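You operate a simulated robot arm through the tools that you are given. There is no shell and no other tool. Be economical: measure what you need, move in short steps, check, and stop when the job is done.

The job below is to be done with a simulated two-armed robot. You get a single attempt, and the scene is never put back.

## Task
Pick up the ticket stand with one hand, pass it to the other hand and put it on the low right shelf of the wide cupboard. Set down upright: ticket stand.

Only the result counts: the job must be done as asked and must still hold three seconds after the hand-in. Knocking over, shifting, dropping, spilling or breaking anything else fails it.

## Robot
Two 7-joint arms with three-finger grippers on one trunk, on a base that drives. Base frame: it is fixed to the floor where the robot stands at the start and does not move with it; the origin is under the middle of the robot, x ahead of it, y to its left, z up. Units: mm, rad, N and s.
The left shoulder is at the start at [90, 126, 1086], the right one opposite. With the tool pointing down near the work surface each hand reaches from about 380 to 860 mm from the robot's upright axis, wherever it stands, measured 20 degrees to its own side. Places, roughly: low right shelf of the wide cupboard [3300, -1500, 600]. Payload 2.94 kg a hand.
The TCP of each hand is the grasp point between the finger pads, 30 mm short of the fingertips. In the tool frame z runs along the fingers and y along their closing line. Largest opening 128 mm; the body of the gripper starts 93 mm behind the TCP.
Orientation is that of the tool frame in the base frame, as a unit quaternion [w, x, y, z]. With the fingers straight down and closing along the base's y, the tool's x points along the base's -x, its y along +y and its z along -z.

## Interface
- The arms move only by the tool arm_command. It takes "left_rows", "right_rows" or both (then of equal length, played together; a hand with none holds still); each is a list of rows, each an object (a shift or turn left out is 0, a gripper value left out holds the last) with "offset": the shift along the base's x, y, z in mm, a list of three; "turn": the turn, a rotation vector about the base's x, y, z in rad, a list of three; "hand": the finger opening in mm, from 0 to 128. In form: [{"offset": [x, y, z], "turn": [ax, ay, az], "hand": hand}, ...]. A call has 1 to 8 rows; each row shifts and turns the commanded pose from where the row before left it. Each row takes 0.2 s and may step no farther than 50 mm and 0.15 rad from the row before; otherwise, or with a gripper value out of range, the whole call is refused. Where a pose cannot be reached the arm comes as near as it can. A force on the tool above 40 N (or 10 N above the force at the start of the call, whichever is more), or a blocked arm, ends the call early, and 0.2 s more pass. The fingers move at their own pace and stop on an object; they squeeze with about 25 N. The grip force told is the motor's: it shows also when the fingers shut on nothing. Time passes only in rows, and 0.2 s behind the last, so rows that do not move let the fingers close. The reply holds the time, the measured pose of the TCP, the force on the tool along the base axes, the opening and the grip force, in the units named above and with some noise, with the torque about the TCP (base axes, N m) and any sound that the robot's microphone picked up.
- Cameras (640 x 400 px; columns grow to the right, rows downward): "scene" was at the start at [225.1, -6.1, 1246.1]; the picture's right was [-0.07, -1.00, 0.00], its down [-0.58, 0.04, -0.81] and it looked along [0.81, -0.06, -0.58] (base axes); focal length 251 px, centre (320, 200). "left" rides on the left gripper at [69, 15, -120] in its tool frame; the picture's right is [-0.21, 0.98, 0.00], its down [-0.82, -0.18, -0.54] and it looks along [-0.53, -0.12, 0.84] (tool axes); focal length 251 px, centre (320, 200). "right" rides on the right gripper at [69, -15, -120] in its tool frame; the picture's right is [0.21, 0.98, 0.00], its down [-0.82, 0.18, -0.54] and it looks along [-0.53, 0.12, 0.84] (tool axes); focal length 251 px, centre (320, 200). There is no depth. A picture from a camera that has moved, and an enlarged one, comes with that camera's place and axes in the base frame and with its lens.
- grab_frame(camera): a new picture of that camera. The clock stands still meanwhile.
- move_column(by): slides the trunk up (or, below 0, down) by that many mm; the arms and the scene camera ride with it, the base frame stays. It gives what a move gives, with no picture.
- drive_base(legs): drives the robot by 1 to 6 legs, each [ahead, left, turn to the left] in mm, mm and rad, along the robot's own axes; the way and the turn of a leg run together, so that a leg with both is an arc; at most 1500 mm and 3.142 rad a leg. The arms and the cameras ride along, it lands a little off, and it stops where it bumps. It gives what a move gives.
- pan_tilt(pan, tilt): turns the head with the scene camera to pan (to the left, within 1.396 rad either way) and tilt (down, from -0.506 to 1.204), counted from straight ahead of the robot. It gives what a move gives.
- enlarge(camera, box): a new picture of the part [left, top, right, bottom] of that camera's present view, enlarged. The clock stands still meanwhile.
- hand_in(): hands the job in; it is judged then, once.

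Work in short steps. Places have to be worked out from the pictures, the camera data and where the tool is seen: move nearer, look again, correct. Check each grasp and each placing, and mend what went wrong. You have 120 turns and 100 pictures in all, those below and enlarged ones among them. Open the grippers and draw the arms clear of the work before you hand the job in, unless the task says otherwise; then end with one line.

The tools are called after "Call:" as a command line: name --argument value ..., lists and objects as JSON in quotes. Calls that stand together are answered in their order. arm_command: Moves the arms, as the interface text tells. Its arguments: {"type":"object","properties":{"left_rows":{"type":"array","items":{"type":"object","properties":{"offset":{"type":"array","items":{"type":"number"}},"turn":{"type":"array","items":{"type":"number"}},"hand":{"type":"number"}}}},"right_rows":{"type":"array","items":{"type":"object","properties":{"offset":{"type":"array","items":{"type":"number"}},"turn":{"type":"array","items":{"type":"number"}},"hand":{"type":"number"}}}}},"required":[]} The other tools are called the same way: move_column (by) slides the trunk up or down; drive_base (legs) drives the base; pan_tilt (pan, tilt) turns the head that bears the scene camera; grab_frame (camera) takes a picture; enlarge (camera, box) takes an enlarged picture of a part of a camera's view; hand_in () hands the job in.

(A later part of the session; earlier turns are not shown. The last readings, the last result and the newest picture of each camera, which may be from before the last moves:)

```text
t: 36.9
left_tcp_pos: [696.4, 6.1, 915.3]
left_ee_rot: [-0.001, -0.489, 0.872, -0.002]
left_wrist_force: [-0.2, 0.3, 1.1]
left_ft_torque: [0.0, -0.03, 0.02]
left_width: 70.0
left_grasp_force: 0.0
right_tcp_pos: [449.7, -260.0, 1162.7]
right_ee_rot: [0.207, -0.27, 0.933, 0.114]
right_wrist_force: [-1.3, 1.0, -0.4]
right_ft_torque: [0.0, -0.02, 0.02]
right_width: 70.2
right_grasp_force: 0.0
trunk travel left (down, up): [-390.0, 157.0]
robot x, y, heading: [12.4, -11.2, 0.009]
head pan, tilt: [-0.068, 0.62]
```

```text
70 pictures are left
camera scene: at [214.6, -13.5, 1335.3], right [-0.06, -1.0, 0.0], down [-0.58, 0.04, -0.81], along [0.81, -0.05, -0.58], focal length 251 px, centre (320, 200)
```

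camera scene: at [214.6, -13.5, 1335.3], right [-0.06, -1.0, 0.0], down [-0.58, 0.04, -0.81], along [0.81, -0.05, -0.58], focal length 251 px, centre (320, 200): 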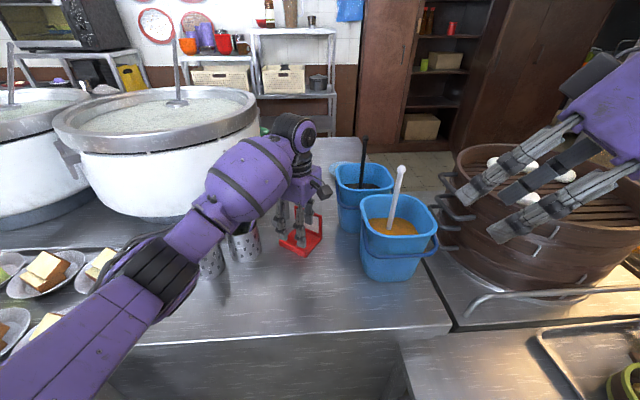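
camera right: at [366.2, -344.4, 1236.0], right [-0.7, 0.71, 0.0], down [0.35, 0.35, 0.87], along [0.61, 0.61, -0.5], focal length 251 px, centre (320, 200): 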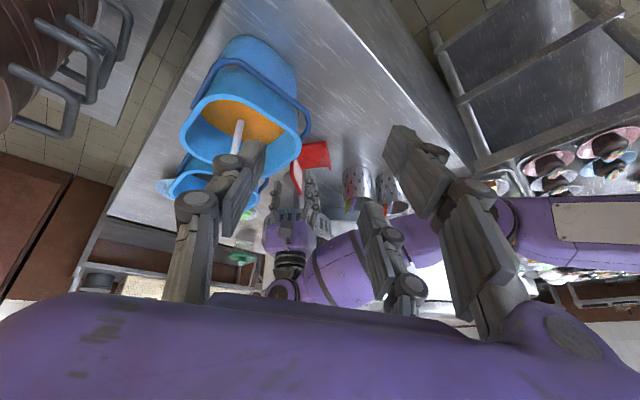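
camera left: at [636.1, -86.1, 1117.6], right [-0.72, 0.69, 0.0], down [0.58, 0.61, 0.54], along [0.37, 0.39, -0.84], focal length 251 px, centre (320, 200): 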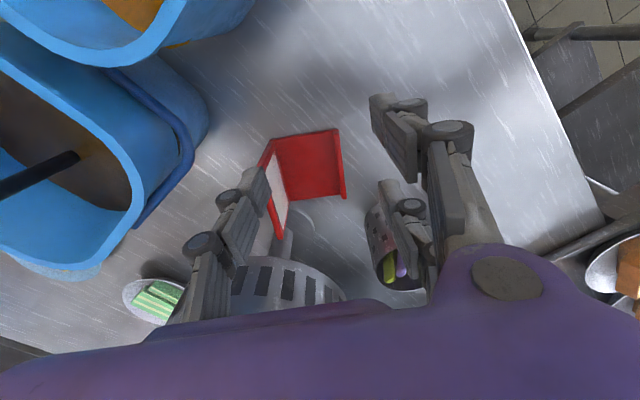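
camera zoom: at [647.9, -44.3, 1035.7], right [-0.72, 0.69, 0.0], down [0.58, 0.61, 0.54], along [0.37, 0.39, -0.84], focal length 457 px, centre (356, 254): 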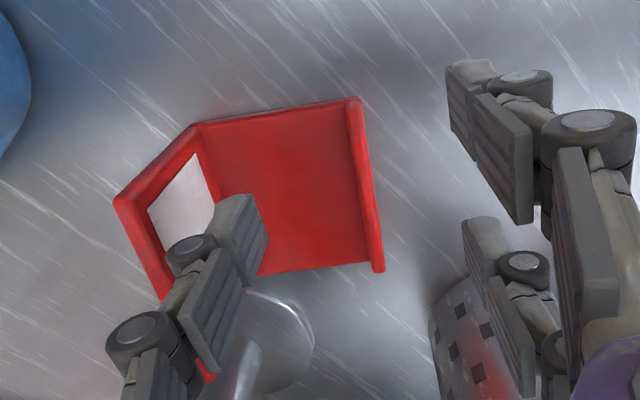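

The lip's right part is centred under the fingers, at an angle of about 55°. I trim the yaw by −0.05 and descend to z≈846, where the tips sit just above the base plate, then close.

Call:
arm_command --left_rows '[{"offset": [0, 0, -25], "turn": [0, 0, -0.05], "hand": 50}, {"offset": [0, 0, -25]}, {"offset": [0, 0, -19]}, {"offset": [0, 0, 0]}]'

Call:
enlarge --camera "left" --box '[150, 60, 450, 280]'

Call:
enlarge --camera "scene" --box '[150, 130, 350, 290]'

```text
t: 37.9
left_tcp_pos: [697.5, 6.8, 848.1]
left_ee_rot: [-0.001, -0.468, 0.884, -0.001]
left_wrist_force: [-0.5, 0.3, 0.2]
left_ft_torque: [-0.03, 0.0, 0.04]
left_width: 50.0
left_grasp_force: 0.1
right_tcp_pos: [450.2, -260.3, 1162.2]
right_ee_rot: [0.207, -0.271, 0.933, 0.116]
right_wrist_force: [0.0, -0.3, -0.7]
right_ft_torque: [0.0, 0.02, -0.06]
right_width: 70.2
right_grasp_force: 0.0
trunk travel left (down, up): [-390.0, 157.0]
robot x, y, heading: [12.0, -5.5, 0.01]
head pan, tilt: [-0.068, 0.62]
```

```text
1.82 times, centred on (300, 170) of left
camera zoom: at [646.8, -41.7, 966.4], right [-0.69, 0.73, 0.0], down [0.61, 0.58, 0.54], along [0.39, 0.37, -0.84], focal length 457 px, centre (356, 254)
```

zoom: 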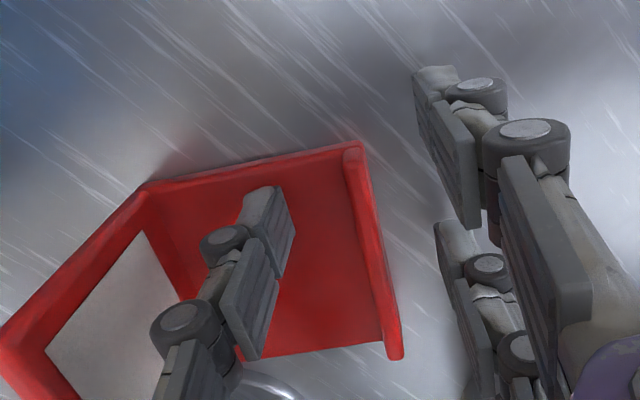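

```text
2.50 times, centred on (250, 210) of scene
camera zoom: at [215.0, -13.8, 1335.2], right [-0.06, -1.0, 0.0], down [-0.58, 0.04, -0.81], along [0.81, -0.05, -0.58], focal length 627 px, centre (495, 175)
```

zoom: 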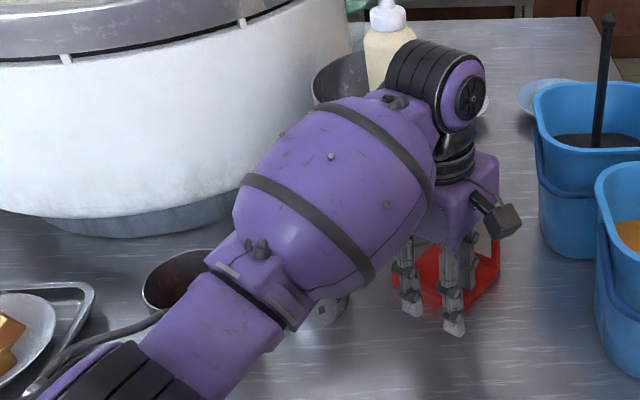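

I check the forearm-to-cup clearance from the right hand's side view.

Call:
enlarge --camera "right" --box '[220, 80, 480, 320]'

```text
1.67 times, centred on (350, 200) of right
camera zoom: at [367.7, -344.5, 1235.5], right [-0.7, 0.71, 0.01], down [0.36, 0.35, 0.87], along [0.61, 0.61, -0.5], focal length 419 px, centre (270, 200)
```

zoom: 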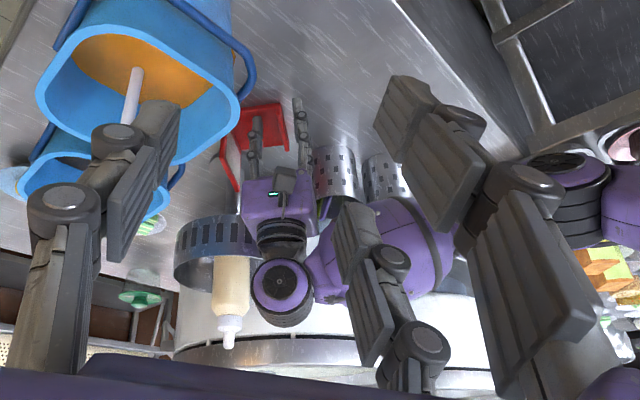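

The cups are still upright and the hand straddles the lip. I close on the lip.

Call:
arm_command --left_rows '[{"hand": 0}, {"hand": 0}, {"hand": 0}]'

Call:
enlarge --camera "left" --box '[150, 60, 450, 280]'

```text
t: 38.7
left_tcp_pos: [697.1, 5.8, 846.0]
left_ee_rot: [-0.001, -0.467, 0.884, -0.002]
left_wrist_force: [-0.1, 0.4, 0.1]
left_ft_torque: [0.04, -0.01, 0.02]
left_width: 5.9
left_grasp_force: 24.8
right_tcp_pos: [450.6, -262.0, 1162.3]
right_ee_rot: [0.206, -0.271, 0.933, 0.115]
right_wrist_force: [-0.4, -0.5, 0.1]
right_ft_torque: [-0.01, 0.01, 0.02]
right_width: 69.8
right_grasp_force: 0.1
trunk travel left (down, up): [-390.0, 157.0]
robot x, y, heading: [14.7, -7.6, 0.01]
head pan, tilt: [-0.068, 0.62]
```

```text
1.82 times, centred on (300, 170) of left
camera zoom: at [646.9, -41.8, 966.2], right [-0.69, 0.73, 0.0], down [0.61, 0.58, 0.54], along [0.39, 0.37, -0.84], focal length 457 px, centre (356, 254)
```

zoom: 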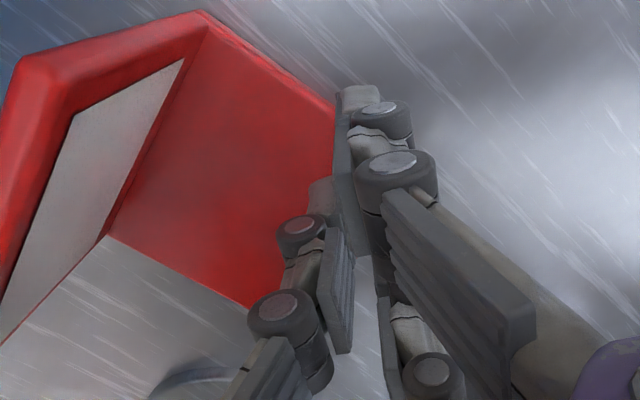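

It's gripped, with the lip about 6 mm thick. The view changed, so I check whether the stand tipped.

Call:
enlarge --camera "scene" --box '[230, 170, 390, 290]'

Call:
enlarge --camera "right" --box '[280, 100, 400, 200]'

```text
3.33 times, centred on (310, 230) of scene
camera zoom: at [215.3, -13.8, 1335.1], right [-0.06, -1.0, 0.0], down [-0.58, 0.04, -0.81], along [0.81, -0.05, -0.58], focal length 836 px, centre (353, 100)
```

zoom: 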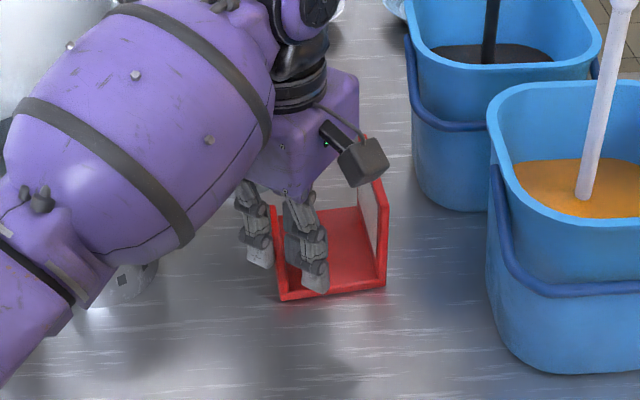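

```text
4.00 times, centred on (340, 150) of right
camera zoom: at [368.0, -344.5, 1235.3], right [-0.7, 0.71, 0.01], down [0.36, 0.35, 0.87], along [0.61, 0.61, -0.5], focal length 1006 px, centre (240, 400)
```

zoom: 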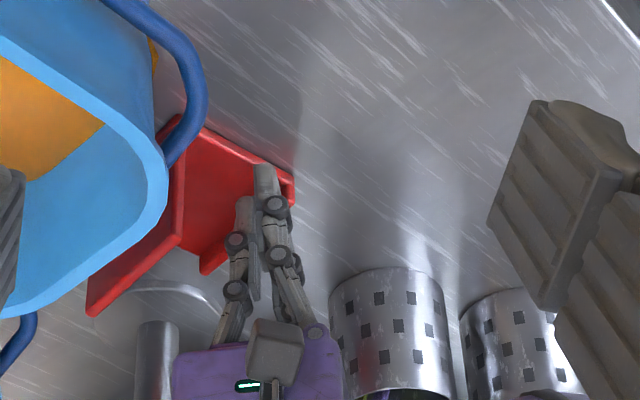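

The stand is still upright but yawed clockwise in the closing, and it isn't touching the bucket. I drag it slowly toward the robot and check.

Call:
arm_command --left_rows '[{"offset": [-15, 0, 0]}, {"offset": [-15, 0, 0]}, {"offset": [-15, 0, 0]}, {"offset": [0, 0, 0]}]'

Call:
enlarge --camera "scene" --box '[210, 150, 410, 310]'

Call:
enlarge --camera "left" --box '[100, 40, 450, 280]'

```text
t: 39.7
left_tcp_pos: [653.1, 6.3, 847.9]
left_ee_rot: [-0.001, -0.468, 0.884, -0.001]
left_wrist_force: [0.0, 0.0, -0.9]
left_ft_torque: [0.04, 0.02, 0.07]
left_width: 6.0
left_grasp_force: 25.2
right_tcp_pos: [451.2, -261.7, 1161.6]
right_ee_rot: [0.206, -0.271, 0.933, 0.116]
right_wrist_force: [0.5, -0.5, 0.9]
right_ft_torque: [-0.01, -0.01, -0.01]
right_width: 70.0
right_grasp_force: 0.0
trunk travel left (down, up): [-390.0, 157.0]
robot x, y, heading: [14.2, -6.8, 0.005]
head pan, tilt: [-0.068, 0.62]
```

```text
2.50 times, centred on (310, 230) of scene
camera zoom: at [215.6, -14.1, 1335.1], right [-0.06, -1.0, 0.0], down [-0.58, 0.04, -0.81], along [0.81, -0.05, -0.58], focal length 627 px, centre (345, 125)
```

zoom: 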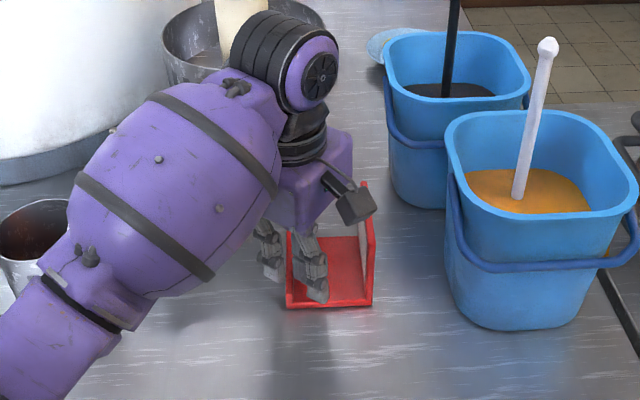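

```text
1.67 times, centred on (275, 160) of left
camera zoom: at [601.9, -41.8, 966.9], right [-0.69, 0.73, 0.0], down [0.61, 0.58, 0.54], along [0.39, 0.37, -0.84], focal length 419 px, centre (395, 267)
```

zoom: 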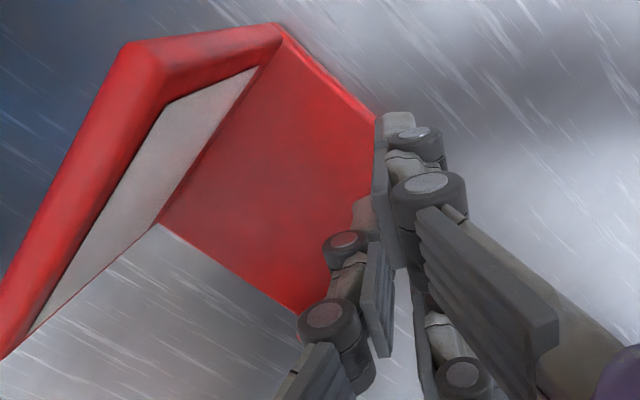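

It follows, upright, with the panel now on its right side (y−). I drag it another 80 mm into the open.

Call:
arm_command --left_rows '[{"offset": [-15, 0, 0]}, {"offset": [-15, 0, 0]}, {"offset": [-15, 0, 0]}, {"offset": [-15, 0, 0]}, {"offset": [-15, 0, 0]}, {"offset": [0, 0, 0]}]'

Call:
grab_frame --camera "scene"

Call:
grab_frame --camera "right"

```text
t: 41.1
left_tcp_pos: [578.5, 5.7, 846.4]
left_ee_rot: [-0.002, -0.468, 0.884, -0.002]
left_wrist_force: [0.2, -0.1, 0.2]
left_ft_torque: [-0.01, -0.07, 0.07]
left_width: 6.1
left_grasp_force: 25.1
right_tcp_pos: [451.3, -260.4, 1163.0]
right_ee_rot: [0.206, -0.271, 0.933, 0.116]
right_wrist_force: [-0.1, -0.6, 0.1]
right_ft_torque: [0.01, 0.04, 0.02]
right_width: 69.8
right_grasp_force: 0.0
trunk travel left (down, up): [-390.0, 157.0]
robot x, y, heading: [14.0, -8.6, 0.009]
head pan, tilt: [-0.068, 0.62]
```

```text
61 pictures are left
camera scene: at [215.4, -13.8, 1335.1], right [-0.06, -1.0, 0.0], down [-0.58, 0.04, -0.81], along [0.81, -0.05, -0.58], focal length 251 px, centre (320, 200)
```

scene: 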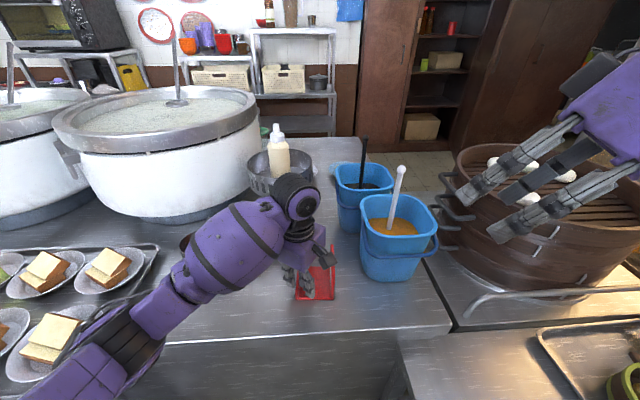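

```text
60 pictures are left
camera right: at [368.1, -344.5, 1235.3], right [-0.7, 0.71, 0.01], down [0.36, 0.35, 0.87], along [0.61, 0.61, -0.5], focal length 251 px, centre (320, 200)
```

right: 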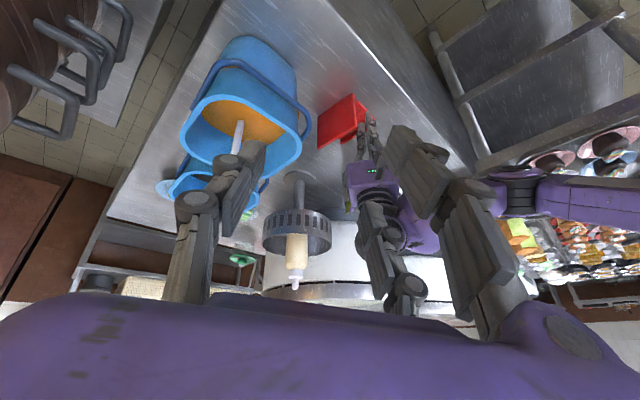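

The stand now stands in the open, with its panel plane along x. I open, lift the left hand straight up, and measure it afresh.

Call:
arm_command --left_rows '[{"hand": 40}, {"hand": 40}, {"offset": [0, 0, 30]}, {"offset": [0, 0, 40]}, {"offset": [0, 20, 40]}, {"offset": [-20, 40, 20]}, {"offset": [-20, 40, 0]}]'

Call:
enlarge --camera "scene" --box '[230, 190, 390, 320]'

Call:
grab_frame --camera "left"

```text
t: 42.7
left_tcp_pos: [536.9, 107.2, 979.4]
left_ee_rot: [-0.001, -0.466, 0.885, -0.002]
left_wrist_force: [0.4, -0.5, -0.4]
left_ft_torque: [-0.05, -0.01, -0.01]
left_width: 39.9
left_grasp_force: 0.1
right_tcp_pos: [449.2, -259.0, 1163.0]
right_ee_rot: [0.206, -0.271, 0.933, 0.115]
right_wrist_force: [0.2, -0.3, 0.1]
right_ft_torque: [-0.06, -0.02, -0.01]
right_width: 69.9
right_grasp_force: 0.0
trunk travel left (down, up): [-390.0, 157.0]
robot x, y, heading: [14.7, -9.4, 0.003]
head pan, tilt: [-0.068, 0.62]
```

```text
3.08 times, centred on (310, 255) of scene
camera zoom: at [214.6, -12.5, 1335.2], right [-0.06, -1.0, 0.0], down [-0.58, 0.03, -0.81], along [0.81, -0.05, -0.58], focal length 772 px, centre (351, 31)
```

zoom: 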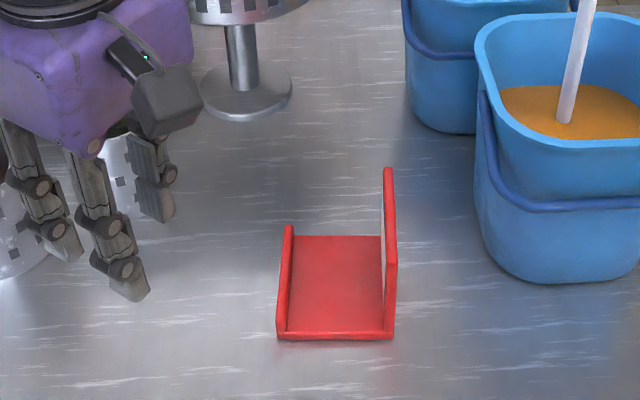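

```text
58 pictures are left
camera left: at [485.5, 58.1, 1098.3], right [-0.69, 0.73, 0.0], down [0.61, 0.58, 0.54], along [0.39, 0.37, -0.84], focal length 251 px, centre (320, 200)
```

left: 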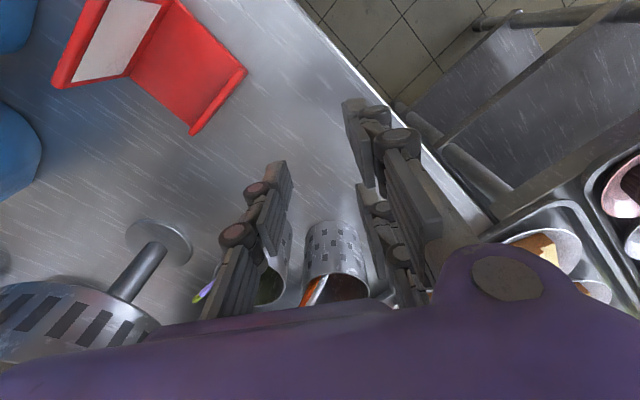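

The stand's panel now runs from (555, -64) to (644, -67), with its top at z≈893. The left hand will pinch it from above near its far end, at (622, -66). The right hand can later take the near end, pointing forward. I turn the left hand to yaw −3° and bring it over.

Call:
arm_command --left_rows '[{"offset": [9, -23, 5], "turn": [0, 0, -0.1459], "hand": 50}, {"offset": [9, -23, 5], "turn": [0, 0, -0.1459]}, {"offset": [9, -23, 5], "turn": [0, 0, -0.1459]}, {"offset": [9, -23, 5], "turn": [0, 0, -0.1459]}, {"offset": [10, -23, 0], "turn": [0, 0, -0.1459]}, {"offset": [18, -28, 0], "turn": [0, 0, -0.1459]}, {"offset": [20, -28, -20], "turn": [0, 0, -0.1459]}, {"offset": [0, 0, -20]}]'

Call:
enlarge --camera "scene" --box '[230, 160, 430, 320]'

Call:
grab_frame --camera "left"

```text
t: 44.5
left_tcp_pos: [620.7, -67.5, 957.8]
left_ee_rot: [-0.001, 0.026, 1.0, -0.002]
left_wrist_force: [1.6, 0.4, 0.0]
left_ft_torque: [-0.02, -0.02, 0.01]
left_width: 50.0
left_grasp_force: 0.0
right_tcp_pos: [449.9, -260.1, 1161.9]
right_ee_rot: [0.206, -0.271, 0.933, 0.115]
right_wrist_force: [0.5, 1.9, -0.4]
right_ft_torque: [-0.01, -0.03, 0.01]
right_width: 69.8
right_grasp_force: 0.0
trunk travel left (down, up): [-390.0, 157.0]
robot x, y, heading: [12.1, -7.4, 0.004]
head pan, tilt: [-0.068, 0.62]
```

```text
2.50 times, centred on (330, 240) of scene
camera zoom: at [215.1, -12.9, 1335.2], right [-0.06, -1.0, 0.0], down [-0.58, 0.03, -0.81], along [0.81, -0.05, -0.58], focal length 627 px, centre (295, 100)
```

zoom: 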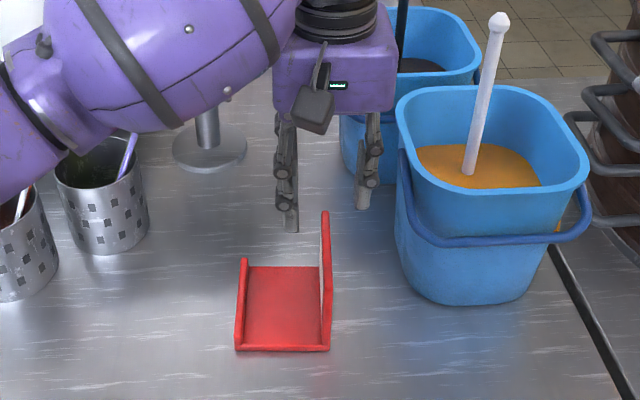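

```text
56 pictures are left
camera left: at [553.8, -47.3, 1076.8], right [0.26, 0.96, 0.0], down [0.81, -0.22, 0.54], along [0.52, -0.15, -0.84], focal length 251 px, centre (320, 200)
```

left: 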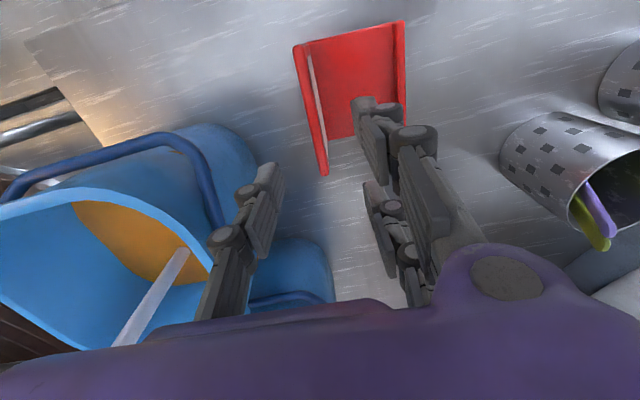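

The fingers straddle the panel line and clear the bucket. I descend to z≈877 and close on the panel's far top part.

Call:
arm_command --left_rows '[{"offset": [0, 0, -27]}, {"offset": [0, 0, -27]}, {"offset": [0, 0, -27]}, {"offset": [0, 0, 0]}, {"hand": 0}, {"hand": 0}, {"hand": 0}]'

Call:
enlarge --camera "scene" --box '[230, 160, 430, 320]'

```text
t: 46.1
left_tcp_pos: [623.1, -65.1, 874.5]
left_ee_rot: [-0.002, 0.026, 1.0, -0.001]
left_wrist_force: [0.1, 0.3, 0.1]
left_ft_torque: [0.04, -0.11, -0.03]
left_width: 7.5
left_grasp_force: 25.4
right_tcp_pos: [449.7, -261.6, 1162.7]
right_ee_rot: [0.206, -0.272, 0.933, 0.116]
right_wrist_force: [0.3, 0.5, -0.1]
right_ft_torque: [-0.04, 0.02, 0.03]
right_width: 70.1
right_grasp_force: 0.1
trunk travel left (down, up): [-390.0, 157.0]
robot x, y, heading: [11.5, -10.6, 0.008]
head pan, tilt: [-0.068, 0.62]
```

```text
2.50 times, centred on (330, 240) of scene
camera zoom: at [215.3, -13.8, 1335.2], right [-0.06, -1.0, 0.0], down [-0.58, 0.04, -0.81], along [0.81, -0.05, -0.58], focal length 627 px, centre (295, 100)
```

zoom: 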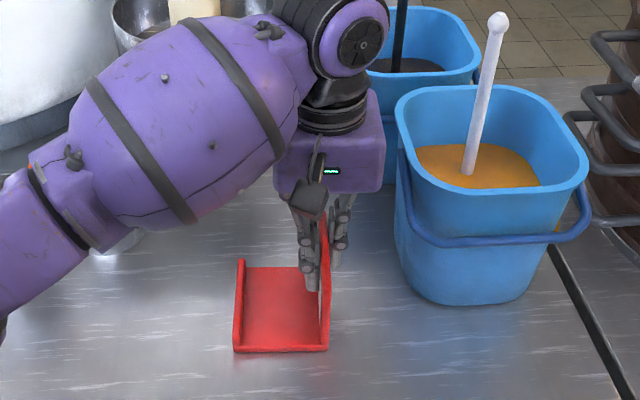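

The panel is held, 7.5 mm thick at 25 N, and the stand is undisturbed. I lift it straight up 60 mm and check.

Call:
arm_command --left_rows '[{"offset": [0, 0, 15]}, {"offset": [0, 0, 20]}, {"offset": [0, 0, 25]}, {"offset": [0, 0, 0]}]'

Call:
enlarge --camera "scene" --box '[230, 160, 430, 320]'

```text
t: 47.1
left_tcp_pos: [622.1, -66.4, 936.8]
left_ee_rot: [-0.002, 0.024, 1.0, 0.0]
left_wrist_force: [0.1, 0.0, -3.0]
left_ft_torque: [-0.03, -0.04, -0.02]
left_width: 7.9
left_grasp_force: 25.1
right_tcp_pos: [450.3, -259.8, 1161.8]
right_ee_rot: [0.206, -0.271, 0.933, 0.116]
right_wrist_force: [-0.4, -0.5, 0.6]
right_ft_torque: [-0.05, 0.0, 0.01]
right_width: 69.8
right_grasp_force: 0.1
trunk travel left (down, up): [-390.0, 157.0]
robot x, y, heading: [9.2, -9.0, 0.008]
head pan, tilt: [-0.068, 0.62]
```

```text
2.50 times, centred on (330, 240) of scene
camera zoom: at [215.6, -13.8, 1335.1], right [-0.06, -1.0, 0.0], down [-0.58, 0.04, -0.81], along [0.81, -0.05, -0.58], focal length 627 px, centre (295, 100)
```

zoom: 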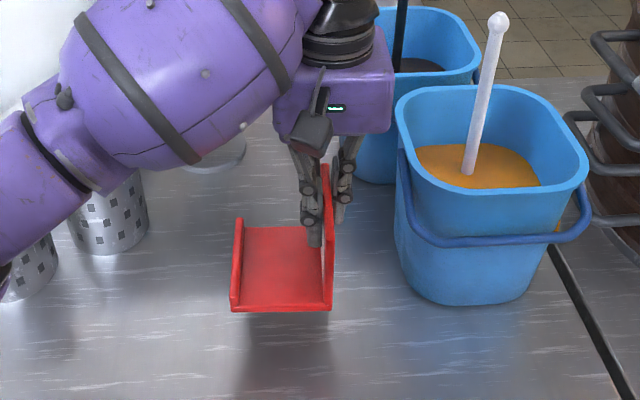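

It's held cleanly, upright, at about 3 N. I lift it higher and back the base off 120 mm to have room for the handover.

Call:
arm_command --left_rows '[{"offset": [0, 0, 35]}, {"offset": [0, 8, 35]}, {"offset": [0, 10, 35]}, {"offset": [0, 0, 0]}]'

Call:
drive_base --legs '[[-130, 0, 0]]'

Call:
arm_command --right_rows '[{"offset": [15, 0, 0], "turn": [-0.085, 0.085, 0]}, {"offset": [15, 0, 0], "turn": [-0.085, 0.085, 0]}, {"offset": [15, 0, 0], "turn": [-0.085, 0.085, 0]}, {"offset": [15, 0, 0], "turn": [-0.085, 0.085, 0]}, {"turn": [0, 0, -0.15]}, {"turn": [0, 0, -0.15]}, {"turn": [0, 0, -0.15]}, {"turn": [0, 0, -0.15]}]'

```text
t: 48.1
left_tcp_pos: [621.9, -46.8, 1040.2]
left_ee_rot: [-0.001, 0.025, 1.0, -0.001]
left_wrist_force: [0.5, 0.6, -2.1]
left_ft_torque: [-0.03, -0.04, 0.03]
left_width: 7.6
left_grasp_force: 25.1
right_tcp_pos: [450.5, -260.6, 1161.5]
right_ee_rot: [0.206, -0.27, 0.933, 0.116]
right_wrist_force: [-0.4, 0.3, -0.4]
right_ft_torque: [0.02, 0.02, -0.01]
right_width: 70.2
right_grasp_force: 0.0
trunk travel left (down, up): [-390.0, 157.0]
robot x, y, heading: [12.7, -9.4, 0.005]
head pan, tilt: [-0.068, 0.62]
```

```text
t: 49.4
left_tcp_pos: [493.3, -44.8, 1041.2]
left_ee_rot: [-0.002, 0.022, 1.0, -0.001]
left_wrist_force: [0.1, 0.1, -1.5]
left_ft_torque: [-0.04, -0.04, 0.01]
left_width: 7.7
left_grasp_force: 24.7
right_tcp_pos: [323.2, -259.0, 1161.8]
right_ee_rot: [0.207, -0.272, 0.932, 0.117]
right_wrist_force: [-1.1, -0.9, 0.4]
right_ft_torque: [0.04, -0.04, 0.04]
right_width: 69.9
right_grasp_force: 0.0
trunk travel left (down, up): [-390.0, 157.0]
robot x, y, heading: [-116.3, -10.1, 0.012]
head pan, tilt: [-0.068, 0.62]
```

```text
t: 51.2
left_tcp_pos: [492.5, -47.0, 1040.9]
left_ee_rot: [-0.001, 0.023, 1.0, 0.0]
left_wrist_force: [0.4, 0.5, -2.2]
left_ft_torque: [-0.04, -0.04, 0.01]
left_width: 7.5
left_grasp_force: 24.7
right_tcp_pos: [383.0, -258.8, 1161.4]
right_ee_rot: [-0.002, 0.018, 1.0, 0.003]
right_wrist_force: [0.5, 0.0, -0.3]
right_ft_torque: [0.03, 0.0, 0.04]
right_width: 70.2
right_grasp_force: 0.1
trunk travel left (down, up): [-390.0, 157.0]
robot x, y, heading: [-117.5, -12.1, 0.011]
head pan, tilt: [-0.068, 0.62]
```

Both hands are at about −2° yaw. I extend the left hand a bit forward and pitch the right hand up until its fingers point forward and 30° down, still well to the side.

Call:
arm_command --left_rows '[{"offset": [13, 2, 0]}, {"offset": [13, 2, 0]}, {"offset": [13, 2, 0]}, {"offset": [13, 2, 0]}, {"offset": [13, 2, 0]}, {"offset": [13, 2, 0]}, {"offset": [12, 3, 0]}]' --right_rows '[{"offset": [8, 0, -10], "turn": [-0.007, -0.1495, 0]}, {"offset": [8, 0, -10], "turn": [-0.007, -0.1495, 0]}, {"offset": [8, 0, -10], "turn": [-0.007, -0.1495, 0]}, {"offset": [8, 0, -10], "turn": [-0.007, -0.1495, 0]}, {"offset": [8, 0, -10], "turn": [-0.007, -0.1495, 0]}, {"offset": [8, 0, -10], "turn": [-0.007, -0.1495, 0]}, {"offset": [8, 0, -10], "turn": [-0.007, -0.1495, 0], "hand": 50}]'

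Call:
grab_frame --camera "scene"

Call:
grab_frame --camera "right"

```text
t: 53.0
left_tcp_pos: [582.3, -32.0, 1040.4]
left_ee_rot: [-0.004, 0.022, 1.0, 0.0]
left_wrist_force: [0.9, -1.2, -2.2]
left_ft_torque: [0.03, 0.02, 0.01]
left_width: 7.7
left_grasp_force: 25.3
right_tcp_pos: [446.1, -261.9, 1140.0]
right_ee_rot: [0.527, 0.018, 0.85, -0.007]
right_wrist_force: [0.3, -0.5, 0.2]
right_ft_torque: [-0.01, 0.0, 0.03]
right_width: 50.1
right_grasp_force: 0.0
right hand out of reach, approached as far as the arm can: row 7
trunk travel left (down, up): [-390.0, 157.0]
robot x, y, heading: [-113.7, -8.6, 0.015]
head pan, tilt: [-0.068, 0.62]
stopped in row 7 (right hand): the arm was blocked; the commanded pose is now the measured one
```

```text
53 pictures are left
camera scene: at [88.7, -16.2, 1334.6], right [-0.06, -1.0, 0.0], down [-0.58, 0.03, -0.81], along [0.81, -0.05, -0.58], focal length 251 px, centre (320, 200)
```

scene: 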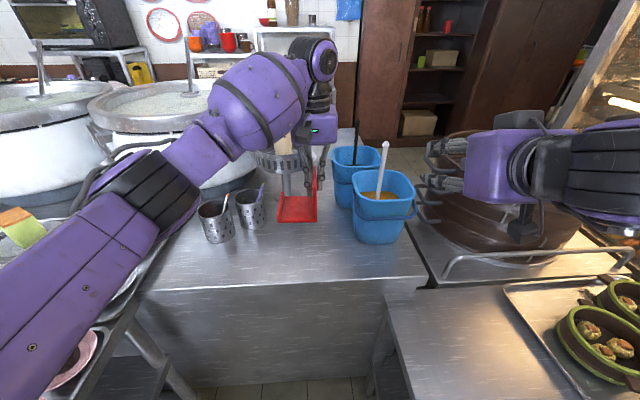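

```text
52 pictures are left
camera right: at [309.5, -272.1, 1130.0], right [-0.06, 0.98, -0.19], down [-0.11, 0.18, 0.98], along [0.99, 0.08, 0.1], focal length 251 px, centre (320, 200)
```

right: 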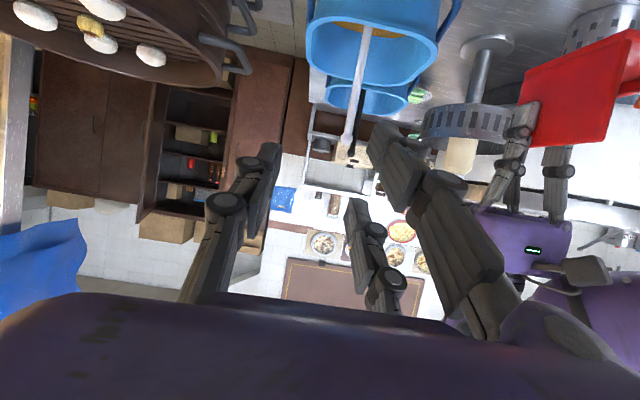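

The right hand points forward, about 26° below horizontal, but its arm is cramped near the body. I move the handover farther out. The left hand goes 60 mm forward and the right hand goes forward and down, still to the side.

Call:
arm_command --left_rows '[{"offset": [15, 0, 0]}, {"offset": [15, 0, 0]}, {"offset": [15, 0, 0]}, {"offset": [15, 0, 0]}, {"offset": [0, 0, 0]}]' --right_rows '[{"offset": [25, 10, -5]}, {"offset": [25, 10, -10]}, {"offset": [22, 15, -20]}, {"offset": [0, 30, -20]}, {"offset": [0, 30, -20]}]'

```text
t: 54.2
left_tcp_pos: [640.8, -31.5, 1041.3]
left_ee_rot: [-0.002, 0.023, 1.0, -0.001]
left_wrist_force: [-0.5, -1.0, -2.5]
left_ft_torque: [-0.08, -0.04, -0.03]
left_width: 7.4
left_grasp_force: 25.3
right_tcp_pos: [514.2, -164.9, 1064.4]
right_ee_rot: [0.527, 0.018, 0.85, -0.007]
right_wrist_force: [0.0, 0.4, 0.4]
right_ft_torque: [-0.01, 0.03, 0.02]
right_width: 50.3
right_grasp_force: 0.1
trunk travel left (down, up): [-390.0, 157.0]
robot x, y, heading: [-113.9, -9.7, 0.015]
head pan, tilt: [-0.068, 0.62]
```

Both followed the commands. I bring the right hand laterally into line behind the panel's near edge and look.

Call:
arm_command --right_rows '[{"offset": [0, 35, 0]}, {"offset": [0, 35, 0]}, {"offset": [0, 35, 0]}, {"offset": [0, 33, 0]}, {"offset": [0, 0, 0]}]'

Call:
grab_frame --camera "scene"

Call:
grab_frame --camera "right"

Call:
grab_frame --camera "left"

```text
t: 55.4
left_tcp_pos: [639.3, -30.1, 1042.1]
left_ee_rot: [-0.002, 0.021, 1.0, -0.001]
left_wrist_force: [0.7, -0.3, -1.8]
left_ft_torque: [-0.09, -0.05, 0.0]
left_width: 7.8
left_grasp_force: 25.5
right_tcp_pos: [519.4, -102.5, 1070.9]
right_ee_rot: [0.527, 0.018, 0.85, -0.007]
right_wrist_force: [0.1, 0.3, -0.2]
right_ft_torque: [-0.04, 0.0, -0.01]
right_width: 50.2
right_grasp_force: 0.0
right hand out of reach, approached as far as the arm can: row 2, 3, 4
trunk travel left (down, up): [-390.0, 157.0]
robot x, y, heading: [-116.5, -9.2, 0.012]
head pan, tilt: [-0.068, 0.62]
```

```text
51 pictures are left
camera scene: at [85.6, -14.1, 1335.2], right [-0.06, -1.0, 0.0], down [-0.58, 0.03, -0.81], along [0.81, -0.05, -0.58], focal length 251 px, centre (320, 200)
```

scene: 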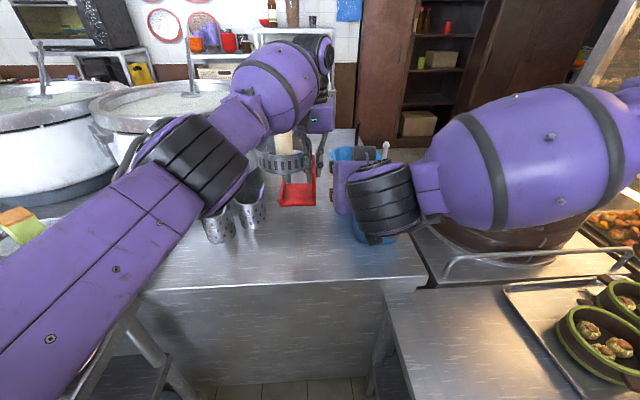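

```text
50 pictures are left
camera right: at [382.0, -113.7, 1061.4], right [-0.06, 0.98, -0.19], down [-0.11, 0.18, 0.98], along [0.99, 0.08, 0.1], focal length 251 px, centre (320, 200)
```

right: 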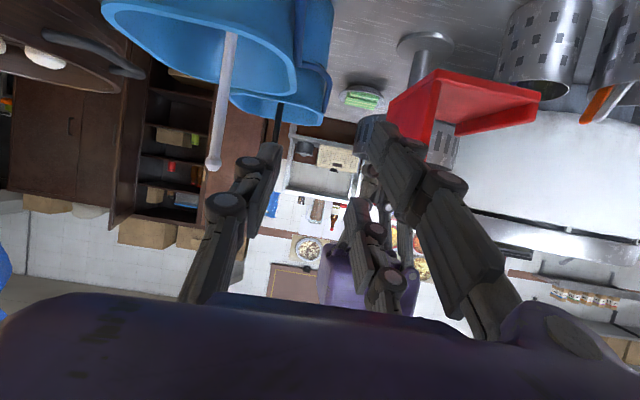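

```text
49 pictures are left
camera left: at [572.6, -12.0, 1162.1], right [0.26, 0.97, 0.0], down [0.81, -0.22, 0.54], along [0.52, -0.14, -0.84], focal length 251 px, centre (320, 200)
```

left: 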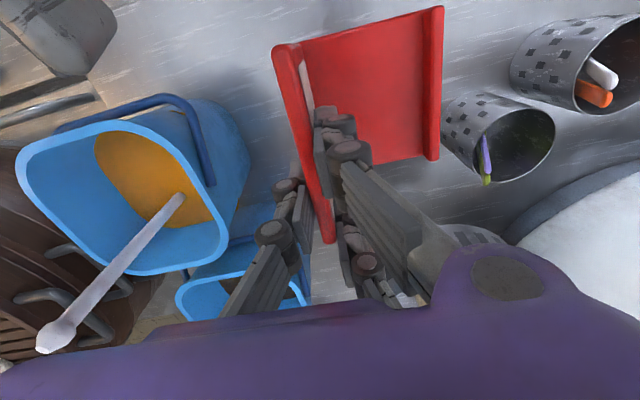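

The right wrist runs out at y≈-100 in this attitude, so I bring the stand to it instead. The left hand goes up 45 mm and right by 73 mm, and the right hand goes up the same amount.

Call:
arm_command --left_rows '[{"offset": [0, 0, 22]}, {"offset": [-10, 0, 23]}, {"offset": [-10, -20, 0]}, {"offset": [-10, -20, 0]}, {"offset": [0, -20, 0]}, {"offset": [0, -13, 0]}, {"offset": [0, 0, 0]}]' --right_rows '[{"offset": [-5, -5, 20]}, {"offset": [-10, 0, 20]}, {"offset": [-10, 0, 0]}, {"offset": [0, 0, 0]}, {"offset": [0, 0, 0]}, {"offset": [0, 0, 0]}, {"offset": [0, 0, 0]}]'

Call:
grab_frame --camera "right"

Call:
grab_frame --camera "left"

```text
t: 57.0
left_tcp_pos: [610.8, -103.4, 1086.7]
left_ee_rot: [-0.001, 0.021, 1.0, -0.001]
left_wrist_force: [-0.2, 0.0, -2.0]
left_ft_torque: [-0.07, -0.03, 0.0]
left_width: 7.8
left_grasp_force: 24.4
right_tcp_pos: [496.2, -107.6, 1110.6]
right_ee_rot: [0.527, 0.019, 0.849, -0.009]
right_wrist_force: [-0.8, 0.0, 0.0]
right_ft_torque: [0.0, -0.04, -0.02]
right_width: 50.0
right_grasp_force: 0.0
trunk travel left (down, up): [-390.0, 157.0]
robot x, y, heading: [-117.9, -9.2, 0.016]
head pan, tilt: [-0.068, 0.62]
```

```text
48 pictures are left
camera right: at [357.3, -118.0, 1100.8], right [-0.06, 0.98, -0.19], down [-0.11, 0.18, 0.98], along [0.99, 0.08, 0.1], focal length 251 px, centre (320, 200)
```

right: 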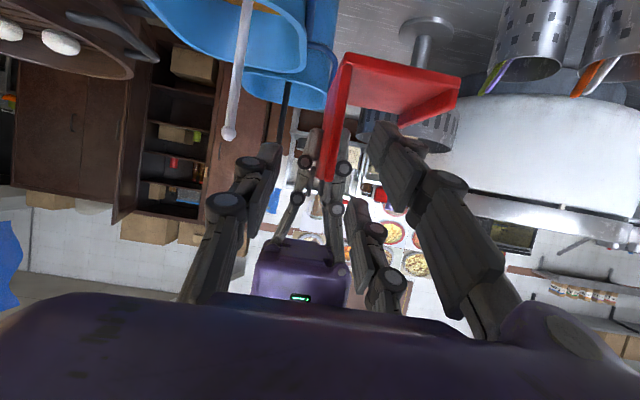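

```text
47 pictures are left
camera left: at [543.1, -84.6, 1206.4], right [0.26, 0.97, 0.0], down [0.81, -0.22, 0.54], along [0.52, -0.14, -0.84], focal length 251 px, centre (320, 200)
```

left: 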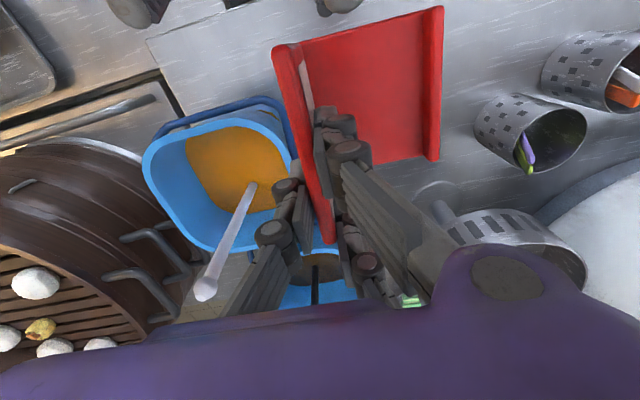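

The panel's near edge lies between the right fingers. I advance the right hand about 70 mm along its axis onto the panel's near upper part.

Call:
arm_command --right_rows '[{"offset": [16, 3, -9]}, {"offset": [16, 3, -9]}, {"offset": [16, 0, -9]}, {"offset": [15, 0, -9]}, {"offset": [0, 0, 0]}]'

Call:
grab_frame --camera "right"

Call:
grab_frame --camera "left"

Call:
enlarge --camera "scene" --box '[240, 40, 440, 240]'

```text
t: 58.2
left_tcp_pos: [609.7, -106.0, 1086.8]
left_ee_rot: [-0.001, 0.023, 1.0, -0.002]
left_wrist_force: [3.8, -14.5, -5.5]
left_ft_torque: [0.18, -0.12, 0.25]
left_width: 7.8
left_grasp_force: 24.4
right_tcp_pos: [560.7, -110.6, 1078.1]
right_ee_rot: [0.529, 0.015, 0.849, -0.005]
right_wrist_force: [-3.8, 13.0, 3.2]
right_ft_torque: [-0.33, -0.1, 0.41]
right_width: 59.5
right_grasp_force: 7.6
right hand out of reach, approached as far as the arm can: row 4
trunk travel left (down, up): [-390.0, 157.0]
robot x, y, heading: [-117.7, -7.6, 0.011]
head pan, tilt: [-0.068, 0.62]
```

```text
46 pictures are left
camera right: at [422.7, -121.7, 1068.4], right [-0.06, 0.98, -0.19], down [-0.12, 0.18, 0.98], along [0.99, 0.08, 0.1], focal length 251 px, centre (320, 200)
```

right: 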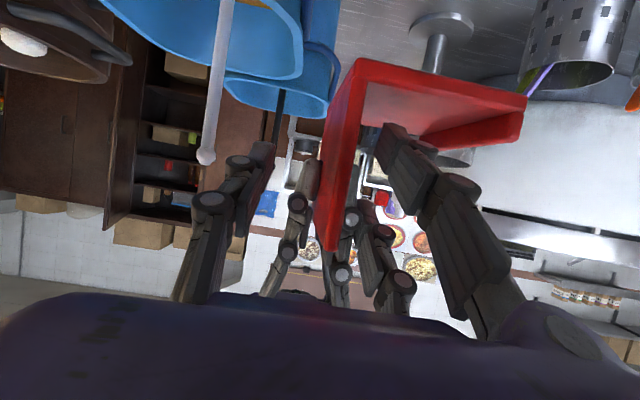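

```text
45 pictures are left
camera left: at [542.5, -86.1, 1206.4], right [0.26, 0.97, 0.0], down [0.81, -0.22, 0.54], along [0.52, -0.14, -0.84], focal length 251 px, centre (320, 200)
```

left: 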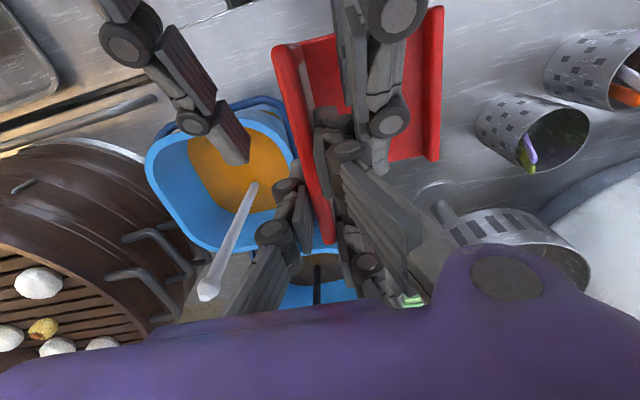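

```text
2.00 times, centred on (340, 140) of scene
camera zoom: at [85.7, -13.9, 1335.2], right [-0.06, -1.0, 0.0], down [-0.58, 0.03, -0.81], along [0.81, -0.05, -0.58], focal length 502 px, centre (280, 320)
```

zoom: 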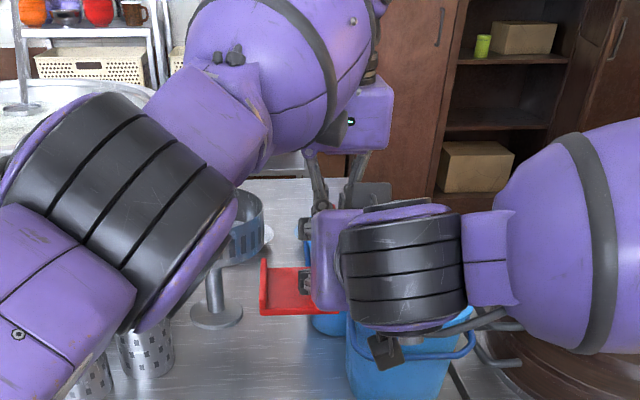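

The right +y finger is pressing on the left finger's knuckle (13 N). I back the right hand off about 14 mm, which still leaves roughly 28 mm of finger over the panel, and re-centre it.

Call:
arm_command --right_rows '[{"offset": [-7, 0, 3]}, {"offset": [-7, 2, 3]}, {"offset": [0, 3, 0]}, {"offset": [0, 0, 0]}]'

Call:
enlarge --camera "left" --box '[220, 0, 460, 180]'

```text
t: 59.2
left_tcp_pos: [611.1, -102.7, 1086.6]
left_ee_rot: [-0.001, 0.022, 1.0, -0.001]
left_wrist_force: [-4.8, -14.7, 3.0]
left_ft_torque: [0.3, 0.07, 0.49]
left_width: 7.6
left_grasp_force: 25.6
right_tcp_pos: [546.5, -107.5, 1082.8]
right_ee_rot: [0.528, 0.018, 0.849, -0.008]
right_wrist_force: [3.5, 14.2, -4.6]
right_ft_torque: [-0.45, 0.23, 0.45]
right_width: 59.7
right_grasp_force: 7.1
trunk travel left (down, up): [-390.0, 157.0]
robot x, y, heading: [-121.5, -11.7, 0.013]
head pan, tilt: [-0.068, 0.62]
```

```text
2.22 times, centred on (340, 90) of left
camera zoom: at [543.0, -85.0, 1206.6], right [0.26, 0.97, 0.0], down [0.81, -0.22, 0.54], along [0.52, -0.14, -0.84], focal length 559 px, centre (276, 444)
```

zoom: 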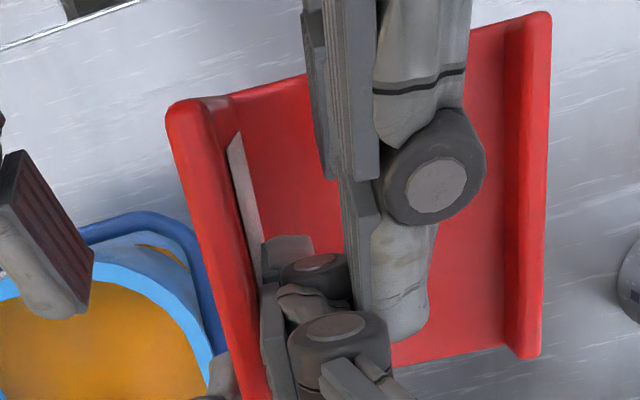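

The grippers have three fingers: one opposing two that are spread along tool x. That means this two-sided pinch can't fit next to the left grip. New plan: set the stand back down, regrip it by the panel's centre with the left hand, and have the right hand straddle the panel's side edges from behind. First I open and withdraw the right hand.

Call:
arm_command --right_rows '[{"hand": 90}, {"hand": 90}, {"offset": [-18, 0, 9]}, {"offset": [-27, 0, 13]}, {"offset": [-27, 0, 13]}, {"offset": [0, -45, 0]}, {"offset": [0, -45, 0]}, {"offset": [0, -45, 0]}]'

Call:
grab_frame --camera "left"

```text
t: 61.0
left_tcp_pos: [609.3, -105.6, 1086.3]
left_ee_rot: [-0.001, 0.023, 1.0, 0.001]
left_wrist_force: [0.1, -1.0, -2.6]
left_ft_torque: [0.0, -0.05, -0.02]
left_width: 7.6
left_grasp_force: 25.1
right_tcp_pos: [471.4, -245.6, 1117.2]
right_ee_rot: [0.528, 0.017, 0.849, -0.006]
right_wrist_force: [-0.1, -0.9, -0.9]
right_ft_torque: [0.03, -0.03, 0.03]
right_width: 89.8
right_grasp_force: 0.1
trunk travel left (down, up): [-390.0, 157.0]
robot x, y, heading: [-118.3, -10.5, 0.016]
head pan, tilt: [-0.068, 0.62]
```

```text
42 pictures are left
camera left: at [542.2, -87.2, 1206.7], right [0.26, 0.97, 0.0], down [0.81, -0.22, 0.54], along [0.52, -0.14, -0.84], focal length 251 px, centre (320, 200)
```

left: 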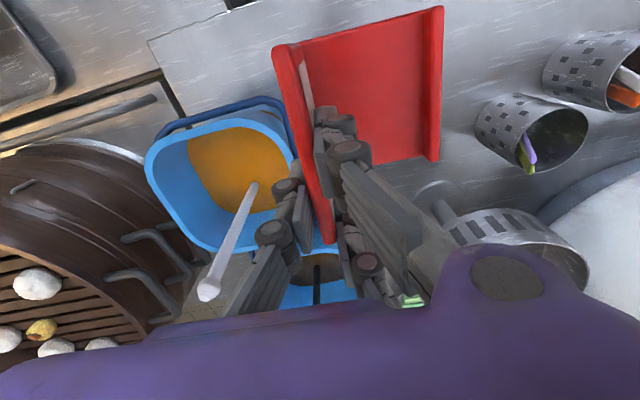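

The stand is still held and square. I carry it left to the open table area and lower it.

Call:
arm_command --left_rows '[{"offset": [-5, 32, 0]}, {"offset": [-5, 32, 0]}, {"offset": [-5, 32, 0]}, {"offset": [0, 0, -40]}, {"offset": [0, 0, -40]}, {"offset": [0, 0, -40]}, {"offset": [0, 0, -40]}, {"offset": [0, 0, -25]}]'

Call:
grab_frame --camera "scene"

```text
t: 62.8
left_tcp_pos: [595.4, -7.0, 901.8]
left_ee_rot: [-0.001, 0.023, 1.0, -0.001]
left_wrist_force: [-1.1, 1.4, -1.6]
left_ft_torque: [-0.06, -0.03, 0.0]
left_width: 7.5
left_grasp_force: 24.8
right_tcp_pos: [472.2, -242.6, 1117.8]
right_ee_rot: [0.526, 0.018, 0.85, -0.007]
right_wrist_force: [0.0, 0.4, -0.2]
right_ft_torque: [0.0, 0.01, 0.01]
right_width: 89.9
right_grasp_force: 0.0
trunk travel left (down, up): [-390.0, 157.0]
robot x, y, heading: [-119.6, -12.8, 0.01]
head pan, tilt: [-0.068, 0.62]
```

```text
41 pictures are left
camera scene: at [86.0, -13.9, 1335.1], right [-0.06, -1.0, 0.0], down [-0.58, 0.03, -0.81], along [0.81, -0.05, -0.58], focal length 251 px, centre (320, 200)
```

scene: 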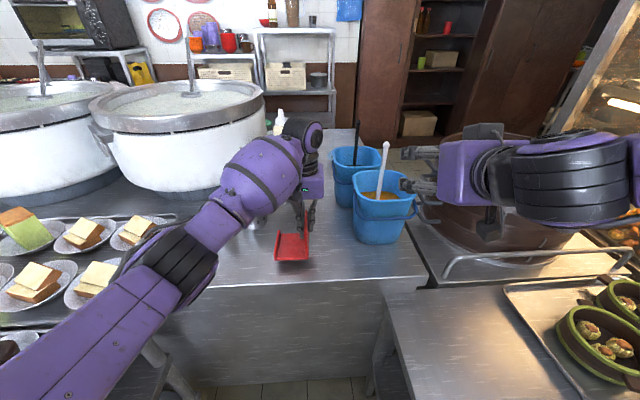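

There's 26 mm to go. I lower gently to contact, release, and lift off straight up.

Call:
arm_command --left_rows '[{"offset": [0, 0, -10]}, {"offset": [0, 0, -8]}, {"offset": [0, 0, -6]}, {"offset": [0, 0, 0]}]'

```text
t: 63.8
left_tcp_pos: [595.0, -6.9, 877.7]
left_ee_rot: [-0.002, 0.022, 1.0, -0.001]
left_wrist_force: [1.7, 0.7, -0.6]
left_ft_torque: [-0.04, 0.0, 0.0]
left_width: 7.9
left_grasp_force: 25.4
right_tcp_pos: [472.4, -243.3, 1118.7]
right_ee_rot: [0.527, 0.018, 0.85, -0.008]
right_wrist_force: [-0.3, 0.3, 0.1]
right_ft_torque: [0.0, -0.01, 0.0]
right_width: 89.8
right_grasp_force: 0.1
trunk travel left (down, up): [-390.0, 157.0]
robot x, y, heading: [-114.9, -9.9, 0.015]
head pan, tilt: [-0.068, 0.62]
```

Call:
arm_command --left_rows '[{"offset": [0, 0, -2]}, {"hand": 50}, {"hand": 50}, {"offset": [0, 0, 30]}, {"offset": [0, 0, 30]}, {"offset": [-22, 1, 0]}, {"offset": [0, 0, 0]}]'

Call:
grab_frame --camera "left"

Call:
enlarge --camera "scene" --box '[230, 140, 390, 280]'

```text
t: 65.4
left_tcp_pos: [574.6, -8.6, 937.0]
left_ee_rot: [-0.002, 0.022, 1.0, -0.001]
left_wrist_force: [-1.0, 0.0, -0.2]
left_ft_torque: [0.03, -0.01, 0.01]
left_width: 50.1
left_grasp_force: 0.1
right_tcp_pos: [471.8, -244.7, 1118.6]
right_ee_rot: [0.526, 0.017, 0.85, -0.007]
right_wrist_force: [0.1, -1.5, 0.4]
right_ft_torque: [-0.01, 0.03, -0.01]
right_width: 89.8
right_grasp_force: 0.0
trunk travel left (down, up): [-390.0, 157.0]
robot x, y, heading: [-118.0, -9.7, 0.014]
head pan, tilt: [-0.068, 0.62]
```

```text
40 pictures are left
camera left: at [507.0, 10.1, 1056.2], right [0.26, 0.97, 0.0], down [0.81, -0.22, 0.54], along [0.52, -0.14, -0.84], focal length 251 px, centre (320, 200)
```

left: 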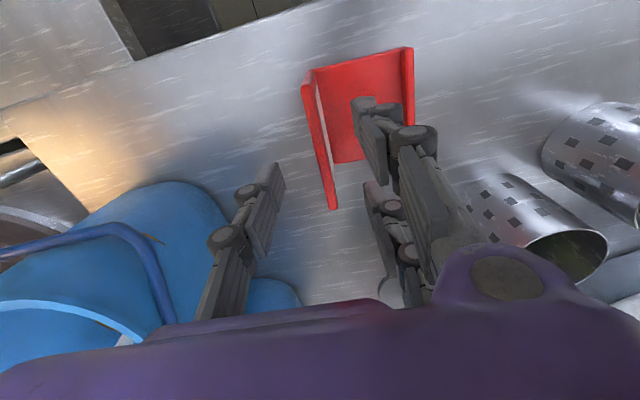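

```text
2.86 times, centred on (310, 210) of scene
camera zoom: at [85.8, -14.6, 1335.1], right [-0.06, -1.0, 0.0], down [-0.58, 0.03, -0.81], along [0.81, -0.05, -0.58], focal length 716 px, centre (349, 171)
```

zoom: 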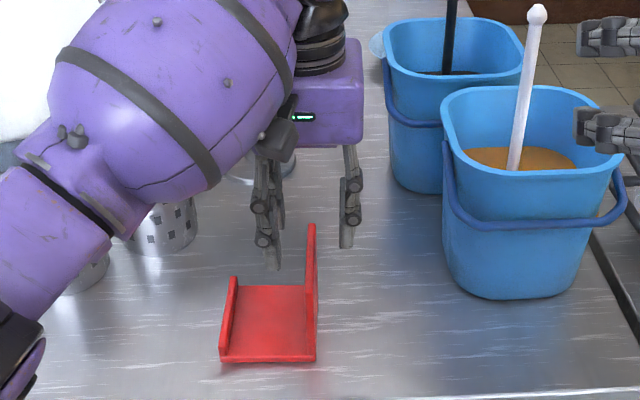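

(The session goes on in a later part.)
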